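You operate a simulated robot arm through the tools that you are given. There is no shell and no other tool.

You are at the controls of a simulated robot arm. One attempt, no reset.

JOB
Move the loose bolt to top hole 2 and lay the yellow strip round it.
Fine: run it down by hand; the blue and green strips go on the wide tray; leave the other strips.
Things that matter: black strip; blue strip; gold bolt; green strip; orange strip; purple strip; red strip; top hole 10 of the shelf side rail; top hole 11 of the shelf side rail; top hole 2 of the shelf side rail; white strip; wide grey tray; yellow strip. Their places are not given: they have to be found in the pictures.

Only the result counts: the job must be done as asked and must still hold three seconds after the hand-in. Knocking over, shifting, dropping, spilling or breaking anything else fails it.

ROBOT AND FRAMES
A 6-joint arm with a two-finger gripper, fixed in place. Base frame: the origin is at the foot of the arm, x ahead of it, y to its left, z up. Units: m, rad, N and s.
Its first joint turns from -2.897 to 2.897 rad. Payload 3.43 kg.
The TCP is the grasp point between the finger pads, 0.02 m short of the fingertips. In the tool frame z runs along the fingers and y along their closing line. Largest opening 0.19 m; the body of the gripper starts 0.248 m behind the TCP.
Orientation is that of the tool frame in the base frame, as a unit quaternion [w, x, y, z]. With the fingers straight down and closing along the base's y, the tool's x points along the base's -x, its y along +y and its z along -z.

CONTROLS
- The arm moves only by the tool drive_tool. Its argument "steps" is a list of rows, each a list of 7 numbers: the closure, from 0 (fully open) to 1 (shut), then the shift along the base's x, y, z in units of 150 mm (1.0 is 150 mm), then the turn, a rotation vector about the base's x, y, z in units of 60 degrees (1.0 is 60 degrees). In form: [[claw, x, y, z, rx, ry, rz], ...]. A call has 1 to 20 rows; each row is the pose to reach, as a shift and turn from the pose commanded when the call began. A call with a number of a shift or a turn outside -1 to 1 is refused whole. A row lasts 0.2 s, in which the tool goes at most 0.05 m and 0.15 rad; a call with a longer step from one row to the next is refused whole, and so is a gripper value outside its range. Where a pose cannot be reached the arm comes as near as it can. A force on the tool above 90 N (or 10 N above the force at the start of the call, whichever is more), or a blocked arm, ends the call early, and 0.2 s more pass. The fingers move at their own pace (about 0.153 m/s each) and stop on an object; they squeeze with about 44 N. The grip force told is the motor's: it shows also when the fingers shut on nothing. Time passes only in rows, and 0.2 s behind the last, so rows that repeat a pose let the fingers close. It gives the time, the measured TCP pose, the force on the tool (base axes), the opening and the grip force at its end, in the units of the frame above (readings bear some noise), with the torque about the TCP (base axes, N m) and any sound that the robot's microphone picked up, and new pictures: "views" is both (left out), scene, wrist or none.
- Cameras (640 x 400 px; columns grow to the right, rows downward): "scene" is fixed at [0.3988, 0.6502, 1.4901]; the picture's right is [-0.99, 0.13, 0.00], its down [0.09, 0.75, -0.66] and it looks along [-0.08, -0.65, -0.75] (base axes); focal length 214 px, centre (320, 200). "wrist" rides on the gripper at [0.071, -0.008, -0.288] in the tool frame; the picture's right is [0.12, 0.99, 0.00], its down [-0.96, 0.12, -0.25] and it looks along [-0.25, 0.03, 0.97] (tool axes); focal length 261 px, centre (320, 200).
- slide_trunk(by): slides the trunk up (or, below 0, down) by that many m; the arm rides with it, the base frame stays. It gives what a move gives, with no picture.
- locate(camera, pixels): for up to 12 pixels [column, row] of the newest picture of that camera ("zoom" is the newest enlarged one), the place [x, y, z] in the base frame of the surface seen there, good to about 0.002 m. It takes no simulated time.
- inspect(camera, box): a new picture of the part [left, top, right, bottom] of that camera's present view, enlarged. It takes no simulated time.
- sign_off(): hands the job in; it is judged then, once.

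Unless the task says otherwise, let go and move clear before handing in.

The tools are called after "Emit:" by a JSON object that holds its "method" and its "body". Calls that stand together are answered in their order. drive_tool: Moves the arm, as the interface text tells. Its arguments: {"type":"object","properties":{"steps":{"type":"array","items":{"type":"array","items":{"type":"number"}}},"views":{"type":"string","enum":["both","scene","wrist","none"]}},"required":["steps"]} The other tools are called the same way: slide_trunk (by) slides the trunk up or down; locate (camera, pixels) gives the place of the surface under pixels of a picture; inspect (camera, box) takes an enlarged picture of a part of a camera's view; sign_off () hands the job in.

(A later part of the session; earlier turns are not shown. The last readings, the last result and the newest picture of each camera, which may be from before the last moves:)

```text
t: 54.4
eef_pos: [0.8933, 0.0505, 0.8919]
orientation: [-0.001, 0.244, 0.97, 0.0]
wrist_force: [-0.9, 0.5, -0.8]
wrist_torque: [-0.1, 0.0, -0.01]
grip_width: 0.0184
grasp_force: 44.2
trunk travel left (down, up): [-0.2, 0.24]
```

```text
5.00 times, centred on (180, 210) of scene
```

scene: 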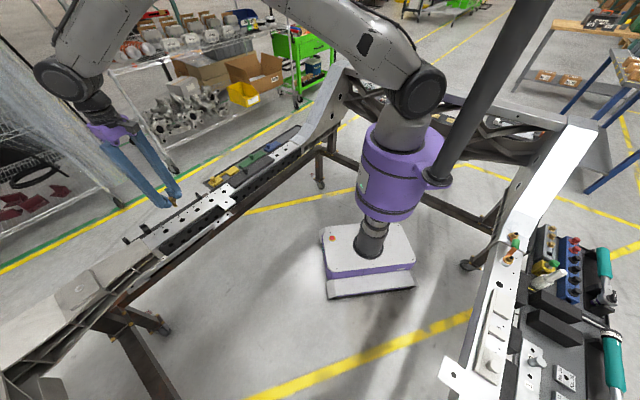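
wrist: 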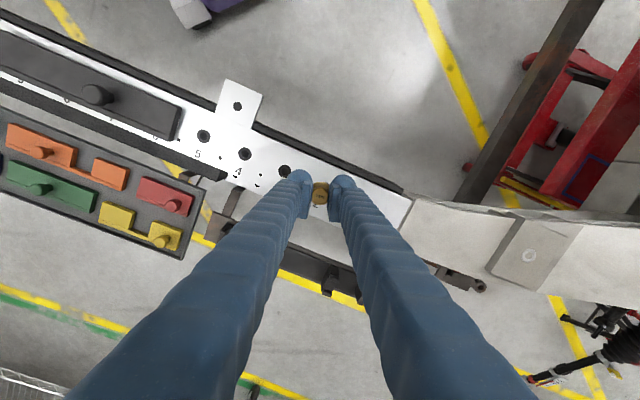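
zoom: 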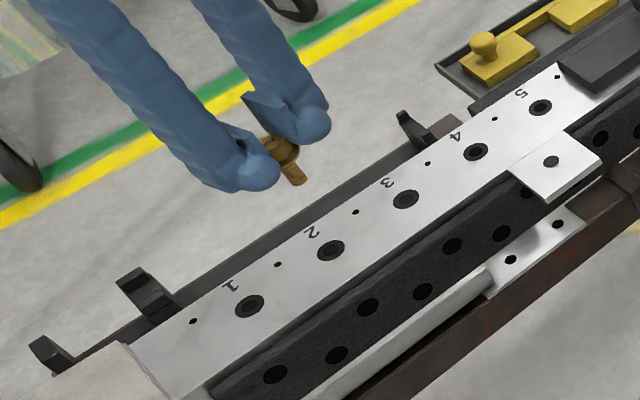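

The fits agree that hole 2 is at about (0.9137, 0.0487), and the bolt hangs vertical. I'll move over the hole and go down to just above entry.

Emit:
{"method": "drive_tool", "body": {"steps": [[1, 0.131, -0.01, 0, 0, 0, 0], [1, 0.131, -0.01, -0.15, 0, 0, 0], [1, 0.131, -0.01, -0.35, 0, 0, 0], [1, 0.131, -0.01, -0.5, 0, 0, 0], [1, 0.131, -0.01, -0.5, 0, 0, 0]], "views": "both"}}

Emit:
{"method": "inspect", "body": {"camera": "scene", "box": [150, 175, 220, 225]}}

Emit:
{"method": "inspect", "body": {"camera": "wrist", "box": [270, 130, 390, 230]}}

```text
t: 55.6
eef_pos: [0.9121, 0.047, 0.8188]
orientation: [0.0, 0.244, 0.97, 0.0]
wrist_force: [-0.5, -0.1, -0.1]
wrist_torque: [0.01, 0.04, 0.0]
grip_width: 0.0179
grasp_force: 44.6
trunk travel left (down, up): [-0.2, 0.24]
```

scene: 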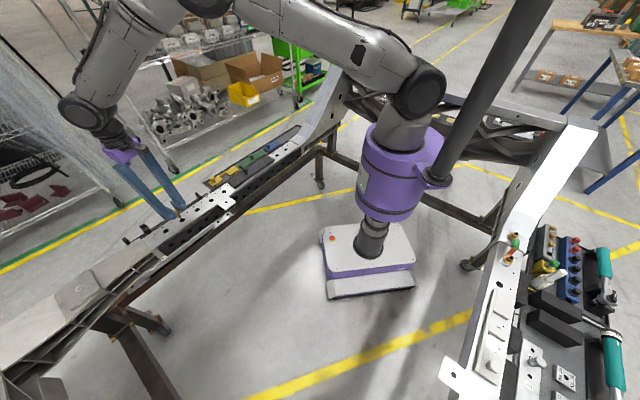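
wrist: 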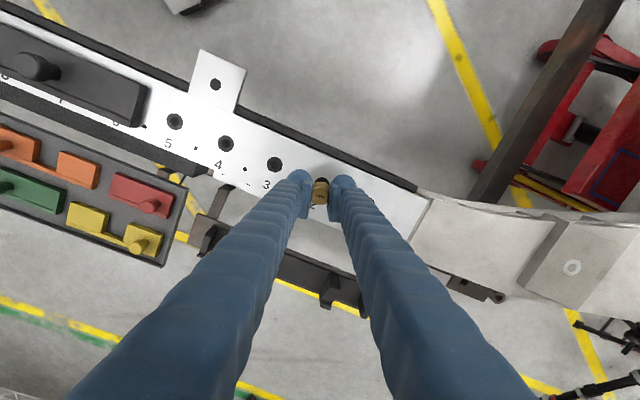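

```text
8.00 times, centred on (185, 200) of scene
```

zoom: 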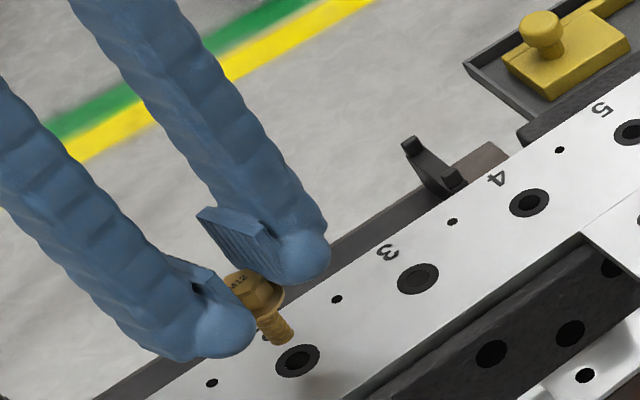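

```text
4.00 times, centred on (330, 180) of wrist
```

zoom: 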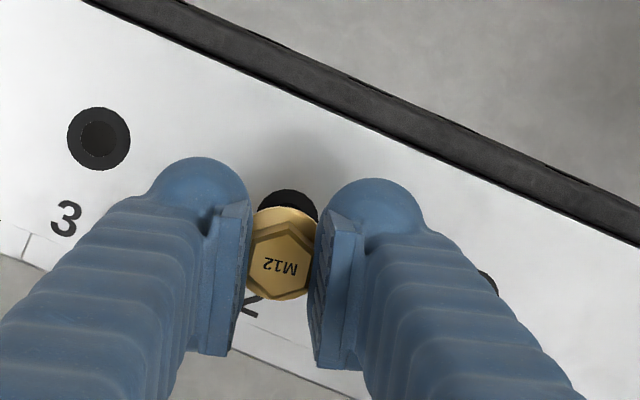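

From the bolt tip at zoom (280,338), the vertical direction lands on hole 2 at (297,360). I'll check with locate.

Emit:
{"method": "inspect", "body": {"camera": "scene", "box": [175, 205, 195, 220]}}

Emit:
{"method": "locate", "body": {"camera": "zoom", "pixels": [[320, 200]]}}

```text
16.00 times, centred on (185, 212) of scene
```

zoom: 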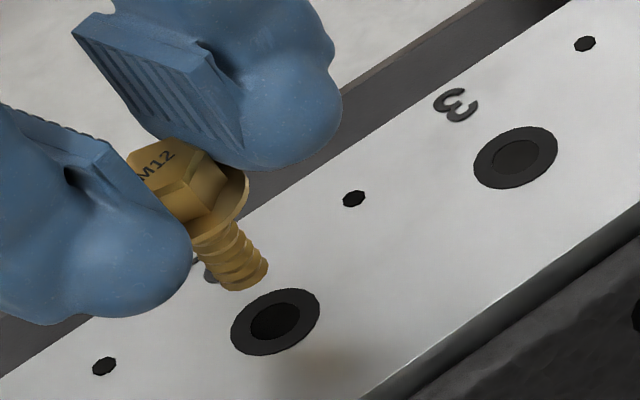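

```text
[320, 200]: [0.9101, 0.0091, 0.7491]
```

Emit:
{"method": "locate", "body": {"camera": "zoom", "pixels": [[252, 278], [240, 250], [228, 232], [275, 322], [233, 326], [318, 318], [270, 290], [280, 355], [200, 185], [175, 155], [244, 190], [225, 270]]}}

```text
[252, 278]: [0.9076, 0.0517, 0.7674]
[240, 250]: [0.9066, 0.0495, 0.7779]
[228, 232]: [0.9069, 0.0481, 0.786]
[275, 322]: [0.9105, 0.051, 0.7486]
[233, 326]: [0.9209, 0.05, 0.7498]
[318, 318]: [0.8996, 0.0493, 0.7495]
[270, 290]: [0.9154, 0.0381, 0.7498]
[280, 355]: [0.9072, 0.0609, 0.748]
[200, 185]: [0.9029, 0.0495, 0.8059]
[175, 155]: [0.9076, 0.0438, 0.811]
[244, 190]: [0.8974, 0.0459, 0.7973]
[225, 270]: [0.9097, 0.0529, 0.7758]
```

The two cameras differ by a few mm, so I rely on the hole 11 grasp plus nine pitches, which gives TCP (0.912, 0.0493). I'll nudge there and lower slowly, watching the force.

Emit:
{"method": "drive_tool", "body": {"steps": [[1, 0.007, 0.015, 0, 0, 0, 0], [1, 0.007, 0.015, -0.04, 0, 0, 0], [1, 0.007, 0.015, -0.08, 0, 0, 0], [1, 0.007, 0.015, -0.1, 0, 0, 0], [1, 0.007, 0.015, -0.12, 0, 0, 0], [1, 0.007, 0.015, -0.12, 0, 0, 0]], "views": "wrist"}}

Emit:
{"method": "inspect", "body": {"camera": "scene", "box": [175, 205, 195, 220]}}

```text
t: 57.0
eef_pos: [0.9124, 0.0488, 0.8004]
orientation: [0.0, 0.243, 0.97, 0.0]
wrist_force: [-0.7, 0.2, -1.1]
wrist_torque: [0.01, 0.01, -0.01]
grip_width: 0.018
grasp_force: 43.9
trunk travel left (down, up): [-0.2, 0.24]
```

wrist: 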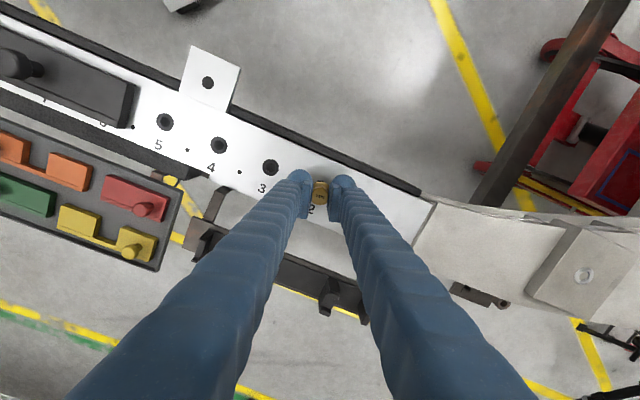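

```text
16.00 times, centred on (185, 212) of scene
```

zoom: 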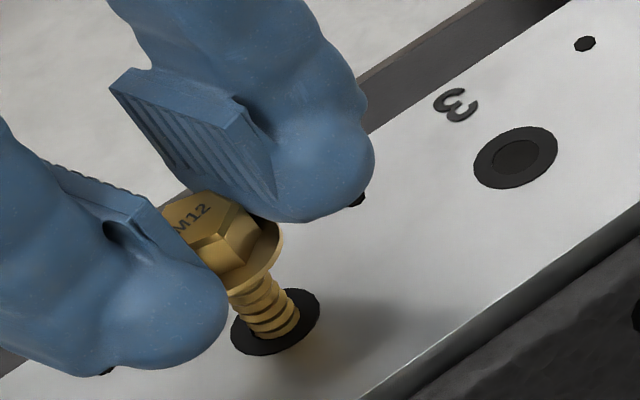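

The shank is entering the ring, centred near zoom (275,325), with no force. I'll keep lowering slowly.

Emit:
{"method": "drive_tool", "body": {"steps": [[1, 0, 0, -0.02, 0, 0, 0], [1, 0, 0, -0.04, 0, 0, 0], [1, 0, 0, -0.06, 0, 0, 0], [1, 0, 0, -0.06, 0, 0, 0]], "views": "none"}}

Emit:
{"method": "inspect", "body": {"camera": "scene", "box": [175, 205, 195, 220]}}

```text
t: 58.0
eef_pos: [0.9115, 0.0486, 0.7907]
orientation: [0.001, 0.243, 0.97, 0.0]
wrist_force: [0.3, 0.3, -1.3]
wrist_torque: [0.01, 0.03, 0.04]
grip_width: 0.0183
grasp_force: 43.6
trunk travel left (down, up): [-0.2, 0.24]
```

```text
16.00 times, centred on (185, 212) of scene
```

zoom: 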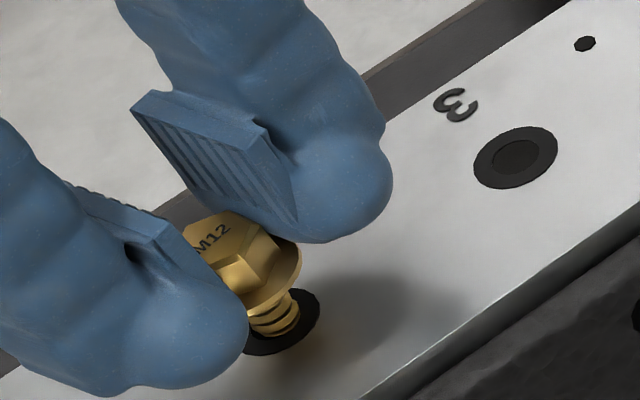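

Emit:
{"method": "drive_tool", "body": {"steps": [[1, 0, 0, -0.013, 0, 0, 0], [1, 0, 0, -0.026, 0, 0, 0], [1, 0, 0, -0.04, 0, 0, 0], [1, 0, 0, -0.04, 0, 0, 0]], "views": "none"}}

```text
t: 59.0
eef_pos: [0.9118, 0.0495, 0.7851]
orientation: [-0.001, 0.243, 0.97, 0.0]
wrist_force: [-0.4, -0.5, -0.4]
wrist_torque: [0.02, 0.0, 0.0]
grip_width: 0.018
grasp_force: 44.2
trunk travel left (down, up): [-0.2, 0.24]
```

Emit:
{"method": "drive_tool", "body": {"steps": [[1, 0, 0, -0.01, 0, 0, 0], [1, 0, 0, -0.02, 0, 0, 0], [1, 0, 0, -0.02, 0, 0, 0]], "views": "none"}}

```text
t: 59.8
eef_pos: [0.9111, 0.0479, 0.7831]
orientation: [0.002, 0.244, 0.97, -0.001]
wrist_force: [6.5, 0.6, 8.5]
wrist_torque: [-0.03, -0.05, 0.05]
grip_width: 0.018
grasp_force: 44.2
trunk travel left (down, up): [-0.2, 0.24]
```

Contact at TCP z≈0.783 with 8.5 N up and 6.5 N in +x, so the thread start is reached with a slight side push. I'll shift +0.6 mm in x and turn clockwise under light pressure.

Emit:
{"method": "drive_tool", "body": {"steps": [[1, 0.005, 0, 0, 0, 0, 0], [1, 0.005, 0, 0, 0, 0, 0]], "views": "none"}}

Emit:
{"method": "drive_tool", "body": {"steps": [[1, 0, 0, 0, 0, 0, -0.14], [1, 0, 0, 0, 0, 0, -0.28], [1, 0, 0, 0, 0, 0, -0.42], [1, 0, 0, -0.001, 0, 0, -0.56], [1, 0, 0, -0.001, 0, 0, -0.7], [1, 0, 0, -0.002, 0, 0, -0.84], [1, 0, 0, -0.002, 0, 0, -0.98]], "views": "wrist"}}

Emit:
{"method": "inspect", "body": {"camera": "wrist", "box": [270, 150, 370, 230]}}

Emit:
{"method": "inspect", "body": {"camera": "scene", "box": [175, 205, 195, 220]}}

```text
t: 60.4
eef_pos: [0.9119, 0.0497, 0.7846]
orientation: [0.0, 0.243, 0.97, 0.0]
wrist_force: [2.5, 1.6, 13.5]
wrist_torque: [-0.1, -0.16, 0.0]
grip_width: 0.0179
grasp_force: 44.0
trunk travel left (down, up): [-0.2, 0.24]
```

```text
t: 62.0
eef_pos: [0.9116, 0.0502, 0.7803]
orientation: [-0.001, 0.689, 0.725, -0.002]
wrist_force: [-0.4, 4.5, -12.0]
wrist_torque: [0.02, -0.05, -0.03]
grip_width: 0.018
grasp_force: 44.2
trunk travel left (down, up): [-0.2, 0.24]
```

wrist: 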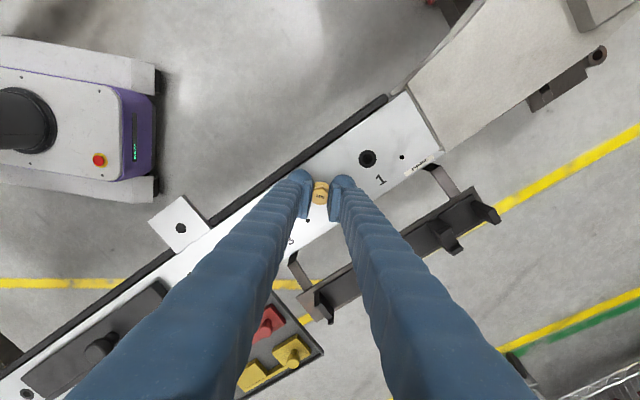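

```text
5.00 times, centred on (320, 190) of wrist
```

zoom: 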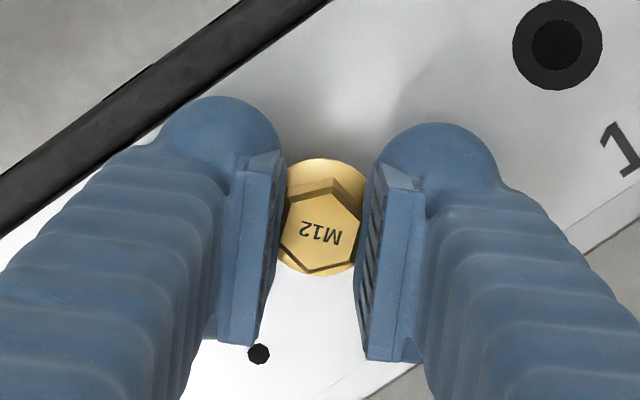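

```text
16.00 times, centred on (185, 212) of scene
```

zoom: 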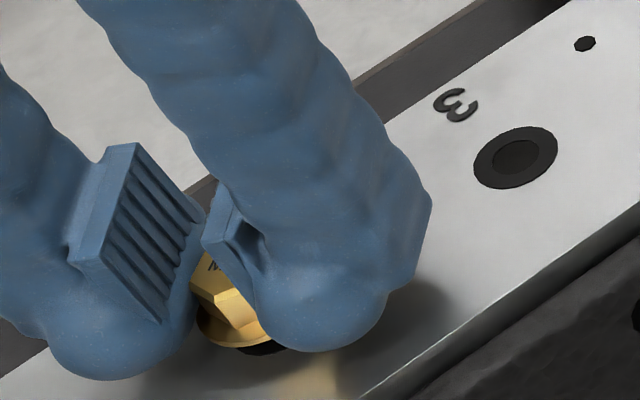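

The thread has caught: the bolt drew the hand down to 0.780, with a -12 N pull. I'll ease the hand down and keep turning clockwise, following it down.

Emit:
{"method": "drive_tool", "body": {"steps": [[1, 0, 0, -0.012, 0, 0, 0], [1, 0, 0, -0.012, 0, 0, 0]], "views": "none"}}

Emit:
{"method": "drive_tool", "body": {"steps": [[1, 0, 0, -0.002, 0, 0, -0.14], [1, 0, 0, -0.004, 0, 0, -0.28], [1, 0, 0, -0.006, 0, 0, -0.42], [1, 0, 0, -0.006, 0, 0, -0.42]], "views": "none"}}

```text
t: 62.6
eef_pos: [0.9129, 0.0499, 0.7799]
orientation: [-0.001, 0.688, 0.726, -0.001]
wrist_force: [-7.5, 2.2, -5.0]
wrist_torque: [0.0, 0.06, -0.03]
grip_width: 0.018
grasp_force: 44.0
trunk travel left (down, up): [-0.2, 0.24]
```

```text
t: 63.6
eef_pos: [0.9122, 0.0488, 0.7783]
orientation: [0.0, 0.83, 0.557, -0.001]
wrist_force: [-13.1, 1.7, -1.9]
wrist_torque: [0.09, 0.1, 0.02]
grip_width: 0.0182
grasp_force: 44.3
trunk travel left (down, up): [-0.2, 0.24]
```

Emit:
{"method": "drive_tool", "body": {"steps": [[1, -0.006, 0, 0, 0, 0, 0], [1, -0.006, 0, -0.002, 0, 0, -0.14], [1, -0.006, 0, -0.004, 0, 0, -0.28], [1, -0.006, 0, -0.004, 0, 0, -0.28]], "views": "none"}}

```text
t: 64.6
eef_pos: [0.9113, 0.0496, 0.7776]
orientation: [0.0, 0.903, 0.43, -0.002]
wrist_force: [-10.8, 2.5, -12.7]
wrist_torque: [0.12, -0.04, 0.01]
grip_width: 0.0185
grasp_force: 43.6
trunk travel left (down, up): [-0.2, 0.24]
```

The pull is -12.7 N again, so the bolt is descending faster than I follow. I'll lower, correct x and keep turning.

Emit:
{"method": "drive_tool", "body": {"steps": [[1, -0.005, 0.002, -0.013, 0, 0, 0], [1, -0.005, 0.002, -0.016, 0, 0, -0.14], [1, -0.005, 0.002, -0.02, 0, 0, -0.28], [1, -0.005, 0.002, -0.024, 0, 0, -0.42], [1, -0.005, 0.002, -0.024, 0, 0, -0.42]], "views": "wrist"}}

Emit:
{"method": "inspect", "body": {"camera": "wrist", "box": [270, 150, 370, 230]}}

Emit:
{"method": "inspect", "body": {"camera": "scene", "box": [175, 205, 195, 220]}}

```text
t: 65.8
eef_pos: [0.912, 0.0503, 0.777]
orientation: [0.001, 0.975, 0.223, 0.0]
wrist_force: [-4.9, -0.1, 5.4]
wrist_torque: [-0.11, 0.22, 0.0]
grip_width: 0.018
grasp_force: 43.8
trunk travel left (down, up): [-0.2, 0.24]
```

wrist: 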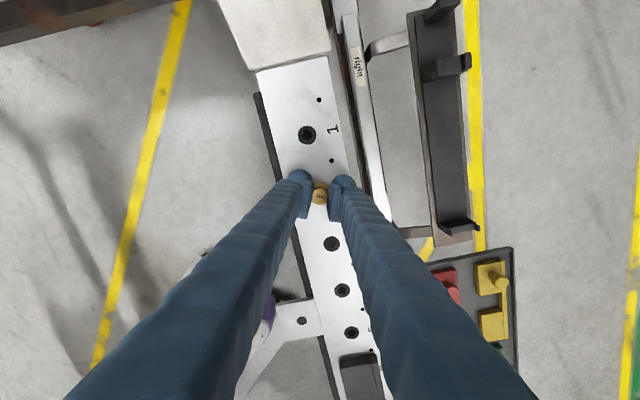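

```text
5.00 times, centred on (320, 190) of wrist
```

zoom: 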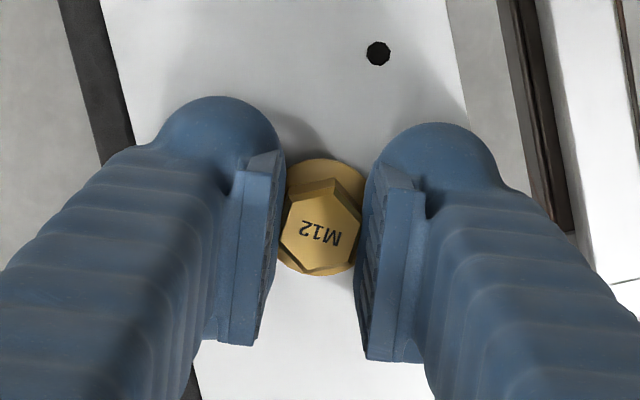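

```text
16.00 times, centred on (185, 212) of scene
```

zoom: 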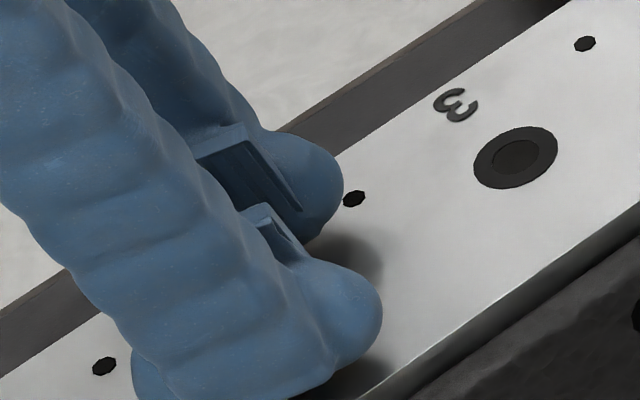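

Emit:
{"method": "locate", "body": {"camera": "wrist", "pixels": [[319, 197], [318, 194], [320, 199], [319, 185], [307, 135], [332, 243]]}}

```text
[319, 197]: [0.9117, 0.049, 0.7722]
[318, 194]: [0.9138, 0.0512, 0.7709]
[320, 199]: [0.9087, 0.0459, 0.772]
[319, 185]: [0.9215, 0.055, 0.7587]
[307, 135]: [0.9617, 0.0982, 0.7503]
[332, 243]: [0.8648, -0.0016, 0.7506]
```

The head top is at 0.772 and the flange top at 0.7587, so about 4–5 mm remain. The wrist is well wound, so I'll open, turn back 120° and regrip the same flats.

Emit:
{"method": "drive_tool", "body": {"steps": [[0.85, 0, 0, 0.007, 0, 0, 0], [0.7, 0, 0, 0.007, 0, 0, 0], [0.7, 0, 0, 0.007, 0, 0, 0], [0.7, 0, 0, 0.007, 0, 0, 0.14], [0.7, 0, 0, 0.007, 0, 0, 0.28], [0.7, 0, 0, 0.007, 0, 0, 0.42], [0.7, 0, 0, 0.007, 0, 0, 0.56], [0.7, 0, 0, 0.007, 0, 0, 0.7], [0.7, 0, 0, 0.007, 0, 0, 0.84], [0.7, 0, 0, 0.007, 0, 0, 0.98], [0.7, 0, 0, 0.007, 0, 0, 1], [0.7, 0, 0, 0.007, 0, 0, 1]], "views": "wrist"}}

Emit:
{"method": "inspect", "body": {"camera": "wrist", "box": [270, 150, 370, 230]}}

Emit:
{"method": "inspect", "body": {"camera": "scene", "box": [175, 205, 195, 220]}}

```text
t: 68.4
eef_pos: [0.9103, 0.0495, 0.7759]
orientation: [0.0, 0.732, 0.681, 0.0]
wrist_force: [1.0, 0.4, 0.3]
wrist_torque: [0.0, 0.02, 0.02]
grip_width: 0.057
grasp_force: 0.0
trunk travel left (down, up): [-0.2, 0.24]
```

wrist: 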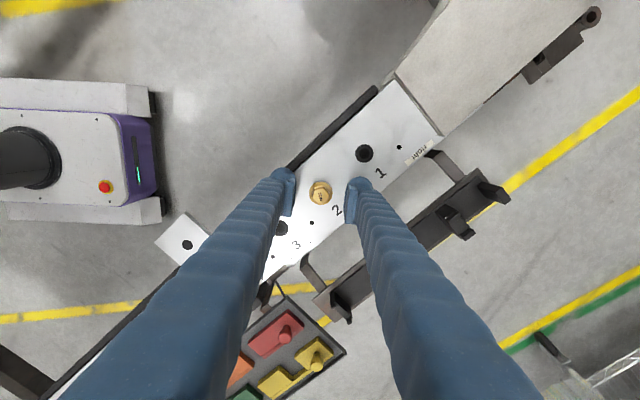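

```text
5.00 times, centred on (320, 190) of wrist
```

zoom: 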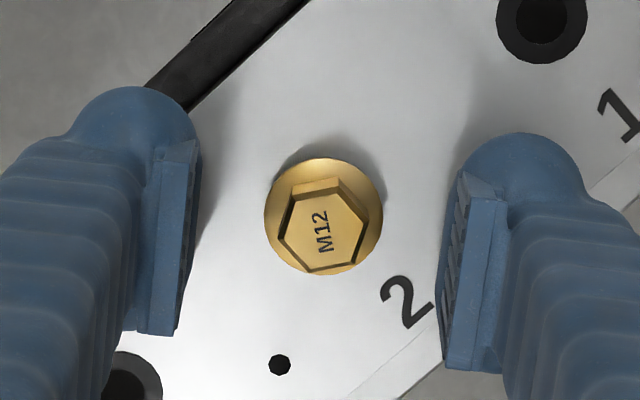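

```text
16.00 times, centred on (185, 212) of scene
```

zoom: 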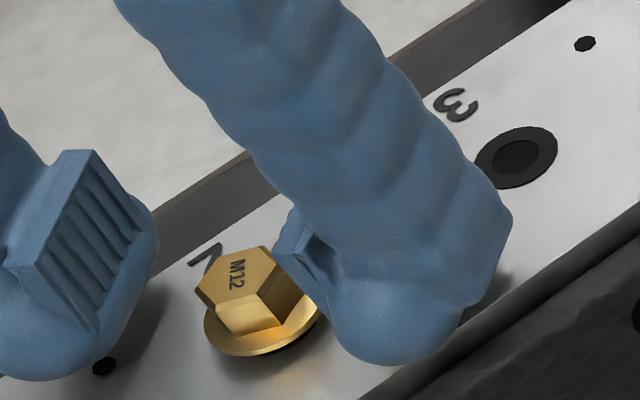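

Emit:
{"method": "inspect", "body": {"camera": "wrist", "box": [300, 182, 340, 212]}}

Emit:
{"method": "locate", "body": {"camera": "wrist", "pixels": [[320, 197], [310, 191], [331, 191], [320, 206], [320, 184]]}}

```text
13.33 times, centred on (320, 197) of wrist
```

zoom: 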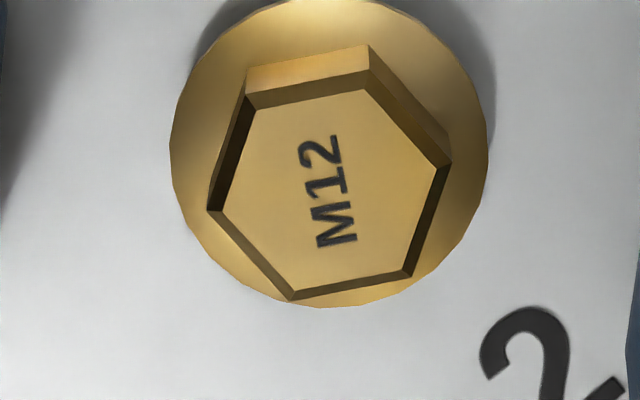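

```text
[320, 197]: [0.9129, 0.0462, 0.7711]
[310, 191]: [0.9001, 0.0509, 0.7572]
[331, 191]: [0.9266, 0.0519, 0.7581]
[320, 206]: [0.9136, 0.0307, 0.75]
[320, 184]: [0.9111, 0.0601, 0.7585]
```

The bolt stands upright and partly threaded. I'll turn back another 60° and regrip.

Emit:
{"method": "drive_tool", "body": {"steps": [[0.7, 0.004, 0, 0, 0, 0, 0.14], [0.7, 0.004, 0, 0, 0, 0, 0.28], [0.7, 0.004, 0, 0, 0, 0, 0.42], [0.7, 0.004, 0, 0, 0, 0, 0.56], [0.7, 0.004, 0, 0, 0, 0, 0.7], [0.7, 0.004, 0, 0, 0, 0, 0.84], [0.7, 0.004, 0, 0, 0, 0, 0.95], [0.7, 0.004, 0, 0, 0, 0, 0.95]], "views": "wrist"}}

Emit:
{"method": "inspect", "body": {"camera": "wrist", "box": [280, 165, 360, 225]}}

```text
t: 70.2
eef_pos: [0.9117, 0.0496, 0.7767]
orientation: [0.001, 0.318, 0.948, 0.0]
wrist_force: [-0.2, 0.6, -0.7]
wrist_torque: [0.02, 0.01, -0.01]
grip_width: 0.057
grasp_force: 0.1
trunk travel left (down, up): [-0.2, 0.24]
```

wrist: 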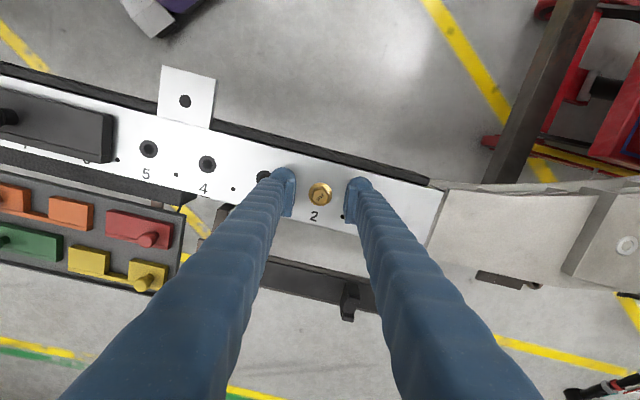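

```text
6.67 times, centred on (320, 195) of wrist
```

zoom: 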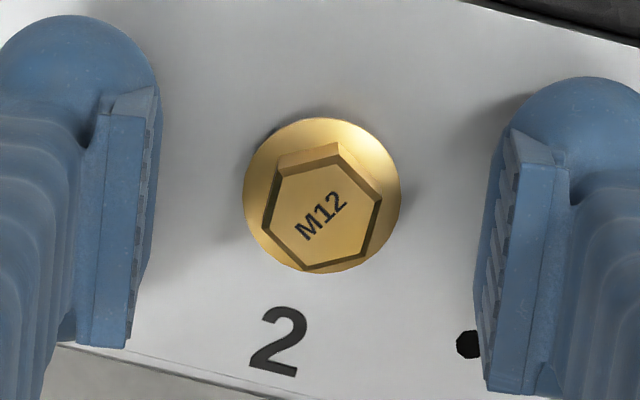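

The bolt is centred, with the flats about 6° off. I'll turn -5°, lower 2 mm and grip.

Emit:
{"method": "drive_tool", "body": {"steps": [[0.7, 0, 0, -0.007, 0, 0, -0.08], [0.75, 0, 0, -0.012, 0, 0, -0.08], [0.85, 0, 0, -0.012, 0, 0, -0.08], [0.95, 0, 0, -0.012, 0, 0, -0.08], [1, 0, 0, -0.012, 0, 0, -0.08], [1, 0, 0, -0.012, 0, 0, -0.08]], "views": "none"}}

Emit:
{"method": "inspect", "body": {"camera": "wrist", "box": [280, 165, 360, 225]}}

```text
t: 71.6
eef_pos: [0.9126, 0.0509, 0.7759]
orientation: [0.0, 0.358, 0.934, 0.0]
wrist_force: [0.1, 0.0, 7.2]
wrist_torque: [0.0, -0.01, 0.01]
grip_width: 0.0183
grasp_force: 44.0
trunk travel left (down, up): [-0.2, 0.24]
```

```text
6.67 times, centred on (320, 195) of wrist
```

zoom: 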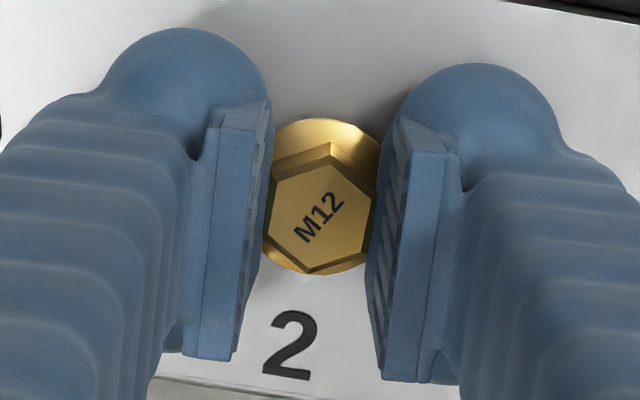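

The hex is gripped cleanly (0.0183) with a light 7 N down-pressure. I'll turn clockwise 59°, following it down.

Emit:
{"method": "drive_tool", "body": {"steps": [[1, 0, 0, 0, 0, 0, -0.14], [1, 0, 0, -0.001, 0, 0, -0.28], [1, 0, 0, -0.003, 0, 0, -0.42], [1, 0, 0, -0.005, 0, 0, -0.56], [1, 0, 0, -0.007, 0, 0, -0.7], [1, 0, 0, -0.009, 0, 0, -0.84], [1, 0, 0, -0.011, 0, 0, -0.98], [1, 0, 0, -0.011, 0, 0, -0.98]], "views": "none"}}

Emit:
{"method": "inspect", "body": {"camera": "wrist", "box": [280, 165, 360, 225]}}

Emit:
{"method": "locate", "body": {"camera": "zoom", "pixels": [[320, 205], [310, 230], [330, 140]]}}

```text
t: 73.4
eef_pos: [0.9114, 0.0497, 0.771]
orientation: [-0.002, 0.771, 0.637, -0.001]
wrist_force: [8.0, 6.7, -5.5]
wrist_torque: [0.12, -0.18, 0.03]
grip_width: 0.0181
grasp_force: 44.2
trunk travel left (down, up): [-0.2, 0.24]
```

```text
6.67 times, centred on (320, 195) of wrist
```

zoom: 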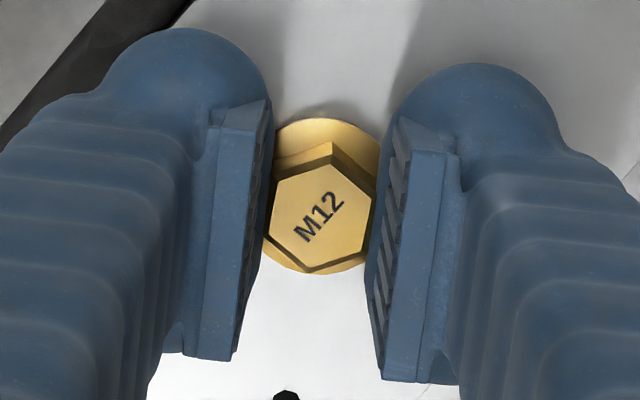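

```text
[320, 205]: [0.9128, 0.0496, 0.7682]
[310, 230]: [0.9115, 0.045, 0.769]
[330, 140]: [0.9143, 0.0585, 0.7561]
```

The head top is now 0.7685, a drop of 2.8 mm, so about 2 mm remains. I'll keep turning and watch the torque about z.

Emit:
{"method": "drive_tool", "body": {"steps": [[1, -0.002, -0.003, -0.006, 0, 0, 0], [1, -0.002, -0.003, -0.008, 0, 0, -0.14], [1, -0.002, -0.003, -0.01, 0, 0, -0.28], [1, -0.002, -0.003, -0.012, 0, 0, -0.42], [1, -0.002, -0.003, -0.012, 0, 0, -0.42]], "views": "none"}}

Emit:
{"method": "inspect", "body": {"camera": "wrist", "box": [280, 165, 360, 225]}}

Emit:
{"method": "locate", "body": {"camera": "zoom", "pixels": [[320, 205], [310, 230], [330, 140]]}}

```text
t: 74.6
eef_pos: [0.911, 0.0488, 0.771]
orientation: [-0.001, 0.891, 0.453, 0.0]
wrist_force: [7.0, 7.4, 6.2]
wrist_torque: [0.11, -0.12, 0.0]
grip_width: 0.0181
grasp_force: 43.9
trunk travel left (down, up): [-0.2, 0.24]
```

```text
6.67 times, centred on (320, 195) of wrist
```

zoom: 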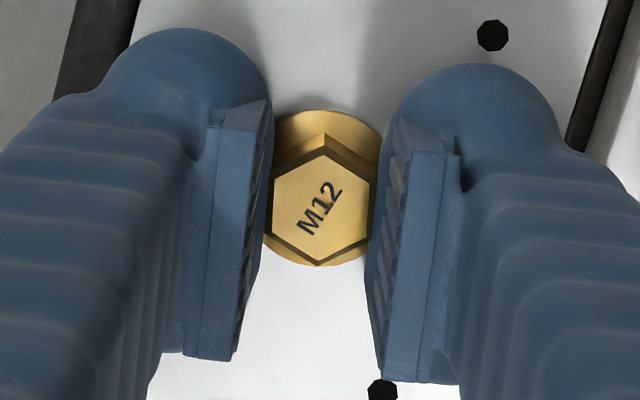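

```text
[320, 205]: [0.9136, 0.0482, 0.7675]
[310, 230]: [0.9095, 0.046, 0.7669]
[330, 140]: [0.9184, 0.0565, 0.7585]
```

The head is at 0.767 and the hex lags the jaws a little, so resistance is building. I'll turn some more.

Emit:
{"method": "drive_tool", "body": {"steps": [[1, 0.003, 0.003, 0, 0, 0, -0.14], [1, 0.003, 0.003, 0, 0, 0, -0.28], [1, 0.003, 0.003, 0, 0, 0, -0.4]], "views": "none"}}

Emit:
{"method": "inspect", "body": {"camera": "wrist", "box": [280, 165, 360, 225]}}

Emit:
{"method": "locate", "body": {"camera": "zoom", "pixels": [[320, 205], [310, 230], [330, 130]]}}

Emit:
{"method": "inspect", "body": {"camera": "scene", "box": [175, 205, 195, 220]}}

```text
t: 75.4
eef_pos: [0.9102, 0.0497, 0.7715]
orientation: [0.001, 0.966, 0.259, 0.0]
wrist_force: [-1.5, -1.9, 12.4]
wrist_torque: [-0.05, 0.07, 0.32]
grip_width: 0.0183
grasp_force: 44.0
trunk travel left (down, up): [-0.2, 0.24]
```

```text
6.67 times, centred on (320, 195) of wrist
```

zoom: 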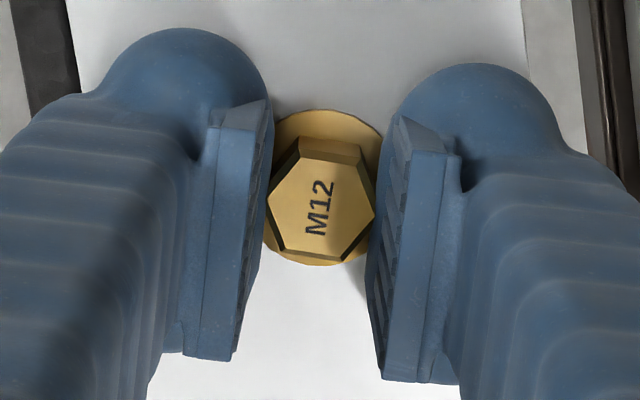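

```text
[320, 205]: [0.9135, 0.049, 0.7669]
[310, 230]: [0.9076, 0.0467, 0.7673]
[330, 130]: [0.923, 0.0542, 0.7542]
```

```text
16.00 times, centred on (185, 212) of scene
```

zoom: 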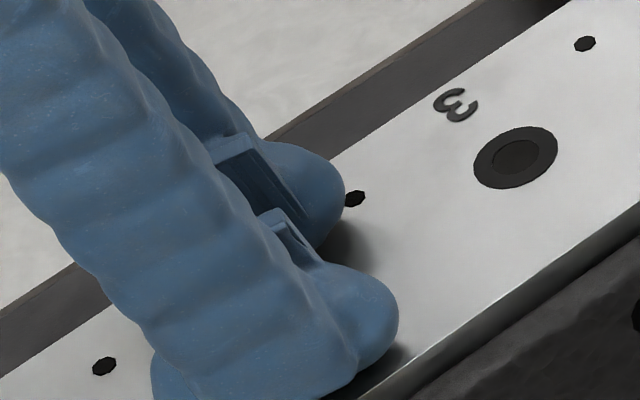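

The jaws turned 24° but the bolt hardly followed (torque 0.32 N m), and the head stays at 0.767, so it looks seated. I'll open, rise and inspect.

Emit:
{"method": "drive_tool", "body": {"steps": [[0.85, 0, 0, 0.01, 0, 0, 0], [0.7, 0, 0, 0.01, 0, 0, 0], [0.7, 0, 0, 0.1, 0, 0, 0.14], [0.7, 0, 0, 0.3, 0, 0, 0.28], [0.7, 0, 0, 0.4, 0, 0, 0.42], [0.7, 0, 0, 0.4, 0, 0, 0.56], [0.7, 0, 0, 0.4, 0, 0, 0.7], [0.7, 0, 0, 0.4, 0, 0, 0.84], [0.7, 0, 0, 0.4, 0, 0, 0.98], [0.7, 0, 0, 0.4, 0, 0, 0.98]], "views": "both"}}

Emit:
{"method": "inspect", "body": {"camera": "scene", "box": [175, 205, 195, 220]}}

Emit:
{"method": "inspect", "body": {"camera": "wrist", "box": [280, 155, 360, 215]}}

```text
t: 77.6
eef_pos: [0.9113, 0.0495, 0.8303]
orientation: [-0.001, 0.713, 0.701, 0.0]
wrist_force: [0.5, 0.7, 0.1]
wrist_torque: [-0.03, -0.01, 0.02]
grip_width: 0.0571
grasp_force: 0.0
trunk travel left (down, up): [-0.2, 0.24]
```

scene: 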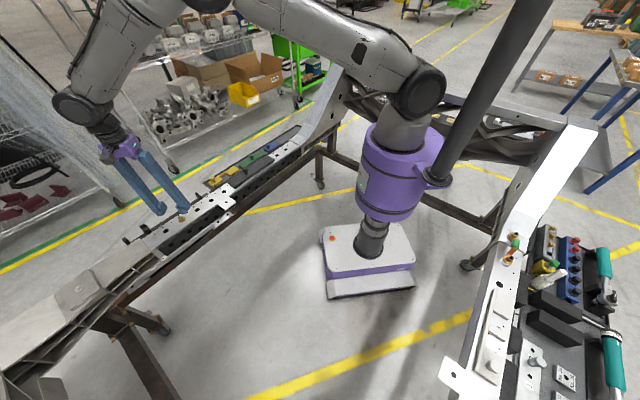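
wrist: 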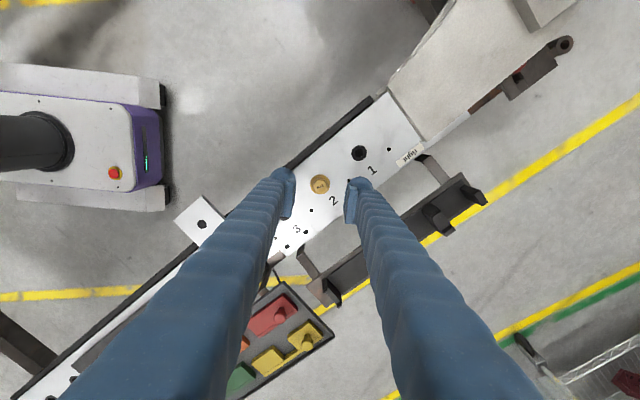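

```text
16.00 times, centred on (185, 212) of scene
```

zoom: 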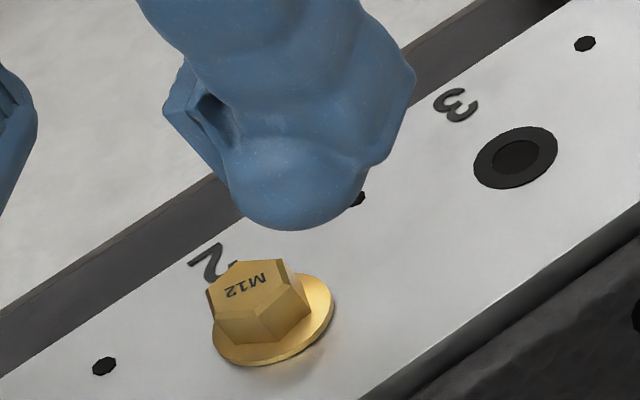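

```text
6.67 times, centred on (320, 185) of wrist
```

zoom: 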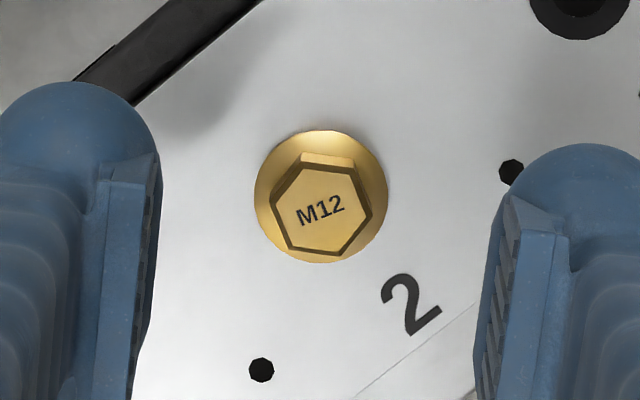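

The flange now sits flush on the rail at hole 2. I'll check the heights numerically, and the tray's yellow strip position too.

Emit:
{"method": "locate", "body": {"camera": "zoom", "pixels": [[262, 210], [380, 190], [320, 143], [320, 255], [320, 205], [310, 225], [340, 195], [220, 260], [420, 200]]}}

Emit:
{"method": "locate", "body": {"camera": "scene", "pixels": [[183, 218], [187, 217], [181, 220], [186, 222]]}}

```text
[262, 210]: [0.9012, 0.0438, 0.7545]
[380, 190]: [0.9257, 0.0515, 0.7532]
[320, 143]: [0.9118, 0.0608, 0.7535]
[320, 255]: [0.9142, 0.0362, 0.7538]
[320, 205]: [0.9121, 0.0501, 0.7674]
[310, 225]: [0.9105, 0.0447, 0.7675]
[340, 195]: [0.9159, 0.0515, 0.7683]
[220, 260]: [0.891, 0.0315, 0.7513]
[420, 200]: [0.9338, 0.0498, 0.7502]
```

```text
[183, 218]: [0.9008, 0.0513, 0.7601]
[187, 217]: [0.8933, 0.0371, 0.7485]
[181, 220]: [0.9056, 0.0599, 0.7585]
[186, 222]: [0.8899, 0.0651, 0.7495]
```

The flange top is 3 mm above the rail, which means it is seated. As a check I'll realign on the flats and give one more firm clockwise turn.

Emit:
{"method": "drive_tool", "body": {"steps": [[0.7, 0.004, -0.002, 0, 0, 0, 0.14], [0.7, 0.004, -0.002, -0.1, 0, 0, 0.28], [0.7, 0.004, -0.002, -0.2, 0, 0, 0.42], [0.7, 0.004, -0.002, -0.3, 0, 0, 0.57], [0.7, 0.004, -0.002, -0.36, 0, 0, 0.57], [0.7, 0.004, -0.002, -0.39, 0, 0, 0.57], [0.7, 0.004, -0.002, -0.39, 0, 0, 0.57]], "views": "wrist"}}

Emit:
{"method": "inspect", "body": {"camera": "wrist", "box": [280, 165, 360, 225]}}

```text
refused: row 4 steps farther than a row can; nothing moved
```

```text
6.67 times, centred on (320, 195) of wrist
```

zoom: 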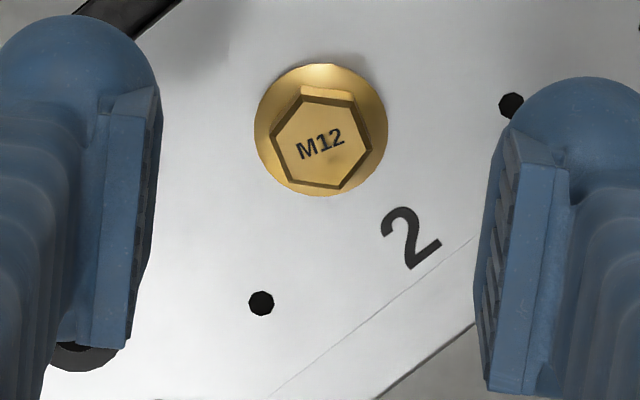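

The call was refused because one turn step was slightly too long. I'll resend it with smaller steps.

Emit:
{"method": "drive_tool", "body": {"steps": [[0.7, 0.004, -0.002, 0, 0, 0, 0.14], [0.7, 0.004, -0.002, -0.1, 0, 0, 0.28], [0.7, 0.004, -0.002, -0.2, 0, 0, 0.42], [0.7, 0.004, -0.002, -0.3, 0, 0, 0.55], [0.7, 0.004, -0.002, -0.36, 0, 0, 0.57], [0.7, 0.004, -0.002, -0.39, 0, 0, 0.57], [0.7, 0.004, -0.002, -0.39, 0, 0, 0.57]], "views": "wrist"}}

Emit:
{"method": "inspect", "body": {"camera": "wrist", "box": [280, 165, 360, 225]}}

```text
t: 79.2
eef_pos: [0.913, 0.0486, 0.7723]
orientation: [0.0, 0.477, 0.879, -0.001]
wrist_force: [-1.2, -0.3, -0.2]
wrist_torque: [0.01, 0.02, 0.01]
grip_width: 0.0569
grasp_force: 0.1
trunk travel left (down, up): [-0.2, 0.24]
```

wrist: 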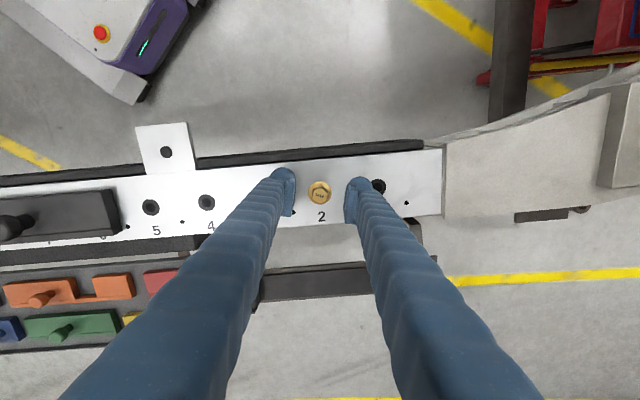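

```text
6.67 times, centred on (320, 195) of wrist
```

zoom: 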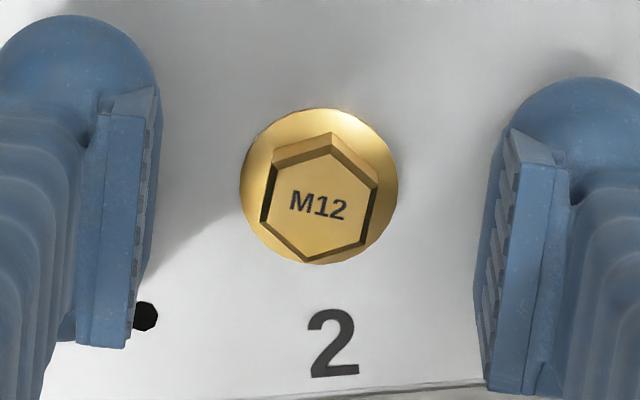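

The flats now face the pads. I'll close and turn clockwise.

Emit:
{"method": "drive_tool", "body": {"steps": [[0.8, 0, 0, 0, 0, 0, 0], [0.9, 0, 0, 0, 0, 0, 0], [1, 0, 0, 0, 0, 0, 0], [1, 0, 0, 0, 0, 0, 0]], "views": "none"}}

Emit:
{"method": "drive_tool", "body": {"steps": [[1, 0, 0, 0, 0, 0, -0.1], [1, 0, 0, 0, 0, 0, -0.2]], "views": "none"}}

Emit:
{"method": "inspect", "body": {"camera": "wrist", "box": [280, 165, 360, 225]}}

```text
t: 80.2
eef_pos: [0.9137, 0.0482, 0.7723]
orientation: [-0.001, 0.477, 0.879, -0.001]
wrist_force: [-1.8, -0.6, -0.6]
wrist_torque: [0.01, 0.01, 0.09]
grip_width: 0.018
grasp_force: 44.0
trunk travel left (down, up): [-0.2, 0.24]
```

```text
t: 80.8
eef_pos: [0.9124, 0.0481, 0.772]
orientation: [0.001, 0.567, 0.824, 0.0]
wrist_force: [-3.4, -3.3, 3.9]
wrist_torque: [0.01, 0.03, 0.13]
grip_width: 0.018
grasp_force: 44.0
trunk travel left (down, up): [-0.2, 0.24]
```

```text
6.67 times, centred on (320, 195) of wrist
```

zoom: 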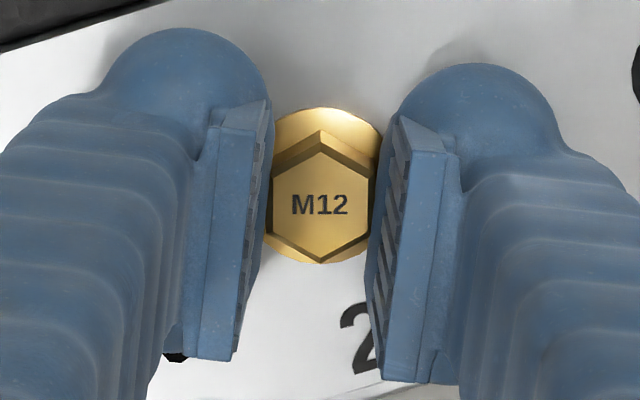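

The hand turned 12° while the hex stayed behind, so the bolt is tight. I'll open and rise, then go for yellow.

Emit:
{"method": "drive_tool", "body": {"steps": [[0.85, 0, 0, 0, 0, 0, 0], [0.7, 0, 0, 0, 0, 0, 0], [0.7, 0, 0, 0.1, 0, 0, 0.1], [0.65, 0, 0, 0.35, 0, 0, 0.2], [0.6, 0, 0, 0.6, 0, 0, 0.3], [0.6, 0, 0, 0.75, 0, 0, 0.4], [0.6, 0, 0, 0.75, 0, 0, 0.4]], "views": "both"}}

Emit:
{"method": "inspect", "body": {"camera": "wrist", "box": [80, 180, 220, 320]}}

```text
t: 82.4
eef_pos: [0.9127, 0.0481, 0.8862]
orientation: [0.0, 0.382, 0.924, -0.001]
wrist_force: [-0.1, -0.7, 0.2]
wrist_torque: [-0.01, -0.02, -0.01]
grip_width: 0.0759
grasp_force: 0.0
trunk travel left (down, up): [-0.2, 0.24]
```

scene: 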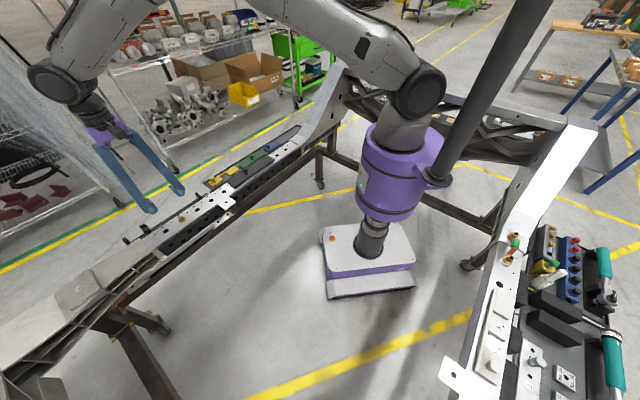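
wrist: 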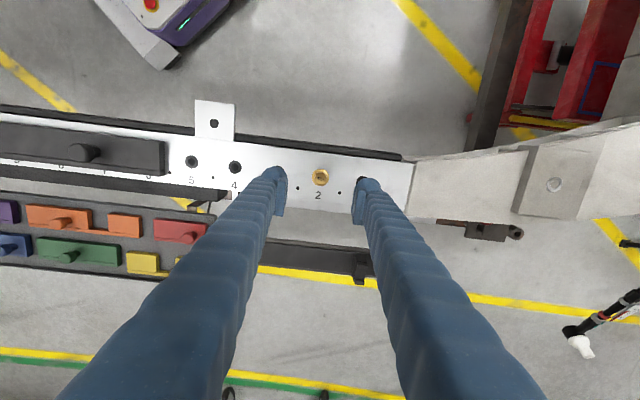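

```text
2.86 times, centred on (150, 250) of wrist
```

zoom: 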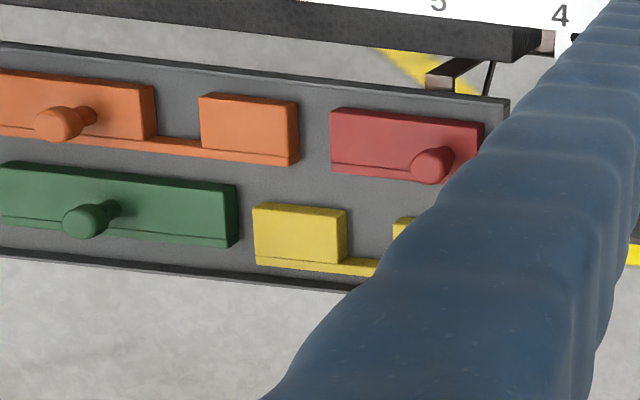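

The bolt is seated at (320,176). Now I'll move towards yellow's knob near (0.911, -0.370), which is at the edge of the reach.

Emit:
{"method": "drive_tool", "body": {"steps": [[0.6, -0.1, -0.31, 0, 0, 0, 0], [0.6, -0.2, -0.62, 0, 0, 0, 0], [0.6, -0.3, -0.93, 0, 0, 0, 0]], "views": "none"}}

Emit:
{"method": "drive_tool", "body": {"steps": [[0.6, 0, -0.31, 0, 0, 0, 0], [0.6, 0, -0.62, 0, 0, 0, 0], [0.6, 0, -0.93, 0, 0, 0, 0]], "views": "none"}}

Emit:
{"method": "drive_tool", "body": {"steps": [[0.6, 0.1, -0.31, 0, 0, 0, 0], [0.6, 0.18, -0.62, 0, 0, 0, 0], [0.6, 0.27, -0.92, 0, 0, 0, 0], [0.6, 0.27, -0.92, 0, 0, 0, 0]], "views": "both"}}

Emit:
{"method": "inspect", "body": {"camera": "wrist", "box": [220, 120, 400, 240]}}

```text
t: 83.2
eef_pos: [0.8724, -0.0891, 0.8834]
orientation: [0.0, 0.382, 0.924, 0.0]
wrist_force: [0.4, 0.7, -0.2]
wrist_torque: [-0.04, -0.01, 0.03]
grip_width: 0.0759
grasp_force: 0.1
trunk travel left (down, up): [-0.2, 0.24]
```

```text
t: 84.0
eef_pos: [0.8704, -0.2284, 0.8836]
orientation: [-0.001, 0.381, 0.924, 0.0]
wrist_force: [-0.2, -0.8, 0.0]
wrist_torque: [0.04, 0.01, -0.02]
grip_width: 0.076
grasp_force: 0.0
trunk travel left (down, up): [-0.2, 0.24]
```

```text
t: 85.0
eef_pos: [0.909, -0.3655, 0.8849]
orientation: [-0.001, 0.383, 0.924, 0.001]
wrist_force: [-0.6, -0.4, -0.5]
wrist_torque: [0.1, 0.0, 0.01]
grip_width: 0.0761
grasp_force: 0.1
trunk travel left (down, up): [-0.2, 0.24]
```

scene: 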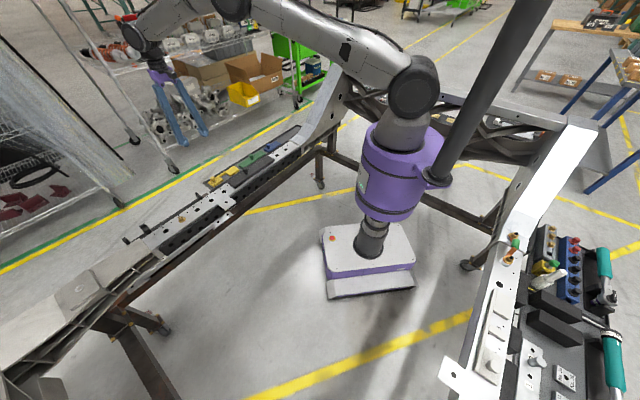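
wrist: 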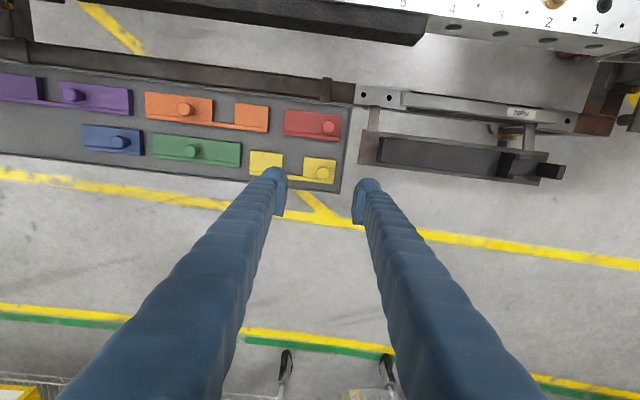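

```text
3.33 times, centred on (310, 180) of wrist
```

zoom: 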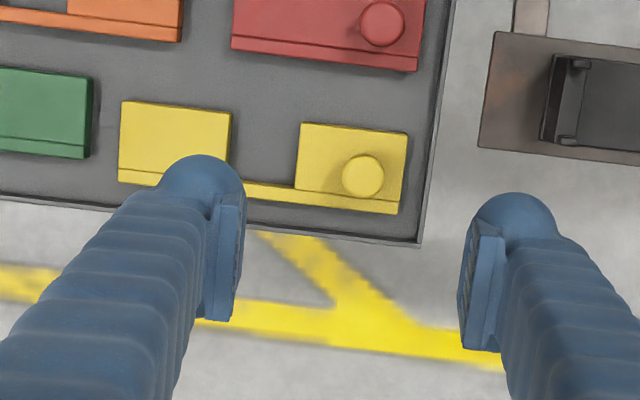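

The pose is reached. I'll measure yellow's knob, its outline and its notch.

Emit:
{"method": "locate", "body": {"camera": "zoom", "pixels": [[362, 175], [342, 175], [382, 175], [362, 156], [362, 195], [125, 104], [230, 115], [302, 125], [408, 135], [396, 210], [118, 178], [475, 150]]}}

```text
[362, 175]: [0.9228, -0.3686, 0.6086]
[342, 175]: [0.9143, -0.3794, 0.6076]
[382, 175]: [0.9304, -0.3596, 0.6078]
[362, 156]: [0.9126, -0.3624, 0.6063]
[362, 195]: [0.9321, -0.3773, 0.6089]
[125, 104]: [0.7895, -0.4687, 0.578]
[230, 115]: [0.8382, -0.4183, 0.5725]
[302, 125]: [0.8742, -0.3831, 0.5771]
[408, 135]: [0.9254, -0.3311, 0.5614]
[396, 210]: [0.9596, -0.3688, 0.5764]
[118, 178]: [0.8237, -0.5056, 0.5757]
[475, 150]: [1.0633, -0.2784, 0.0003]
```

The knob centre is about (0.9225, -0.369), 69 mm from the notch centre, so it belongs over hole 1 when the notch is round hole 2. I'll check the spine's inner edge for clearance to the flange.

Emit:
{"method": "inspect", "body": {"camera": "wrist", "box": [250, 140, 350, 200]}}

Emit:
{"method": "locate", "body": {"camera": "zoom", "pixels": [[290, 222], [290, 228], [290, 234], [290, 240], [290, 250], [290, 262], [290, 268], [230, 215], [330, 215], [100, 140], [470, 160]]}}

```text
6.40 times, centred on (300, 170) of wrist
```

zoom: 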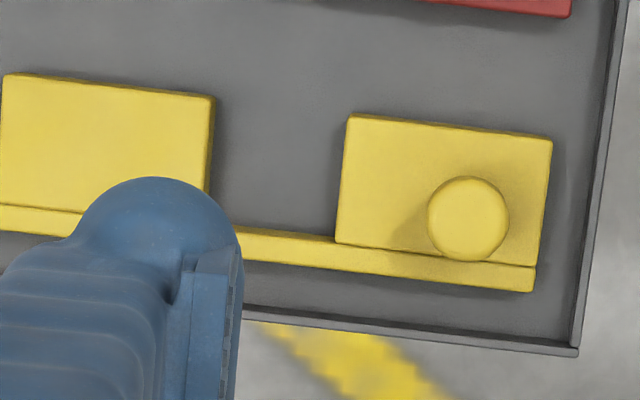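

```text
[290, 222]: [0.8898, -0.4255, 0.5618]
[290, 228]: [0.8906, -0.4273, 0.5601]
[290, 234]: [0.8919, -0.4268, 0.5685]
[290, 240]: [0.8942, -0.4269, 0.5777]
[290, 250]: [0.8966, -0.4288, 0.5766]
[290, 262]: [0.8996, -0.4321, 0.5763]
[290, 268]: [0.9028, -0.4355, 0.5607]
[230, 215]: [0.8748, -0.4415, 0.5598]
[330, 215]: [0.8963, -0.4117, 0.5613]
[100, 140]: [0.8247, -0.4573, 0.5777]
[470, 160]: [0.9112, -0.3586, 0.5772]
```

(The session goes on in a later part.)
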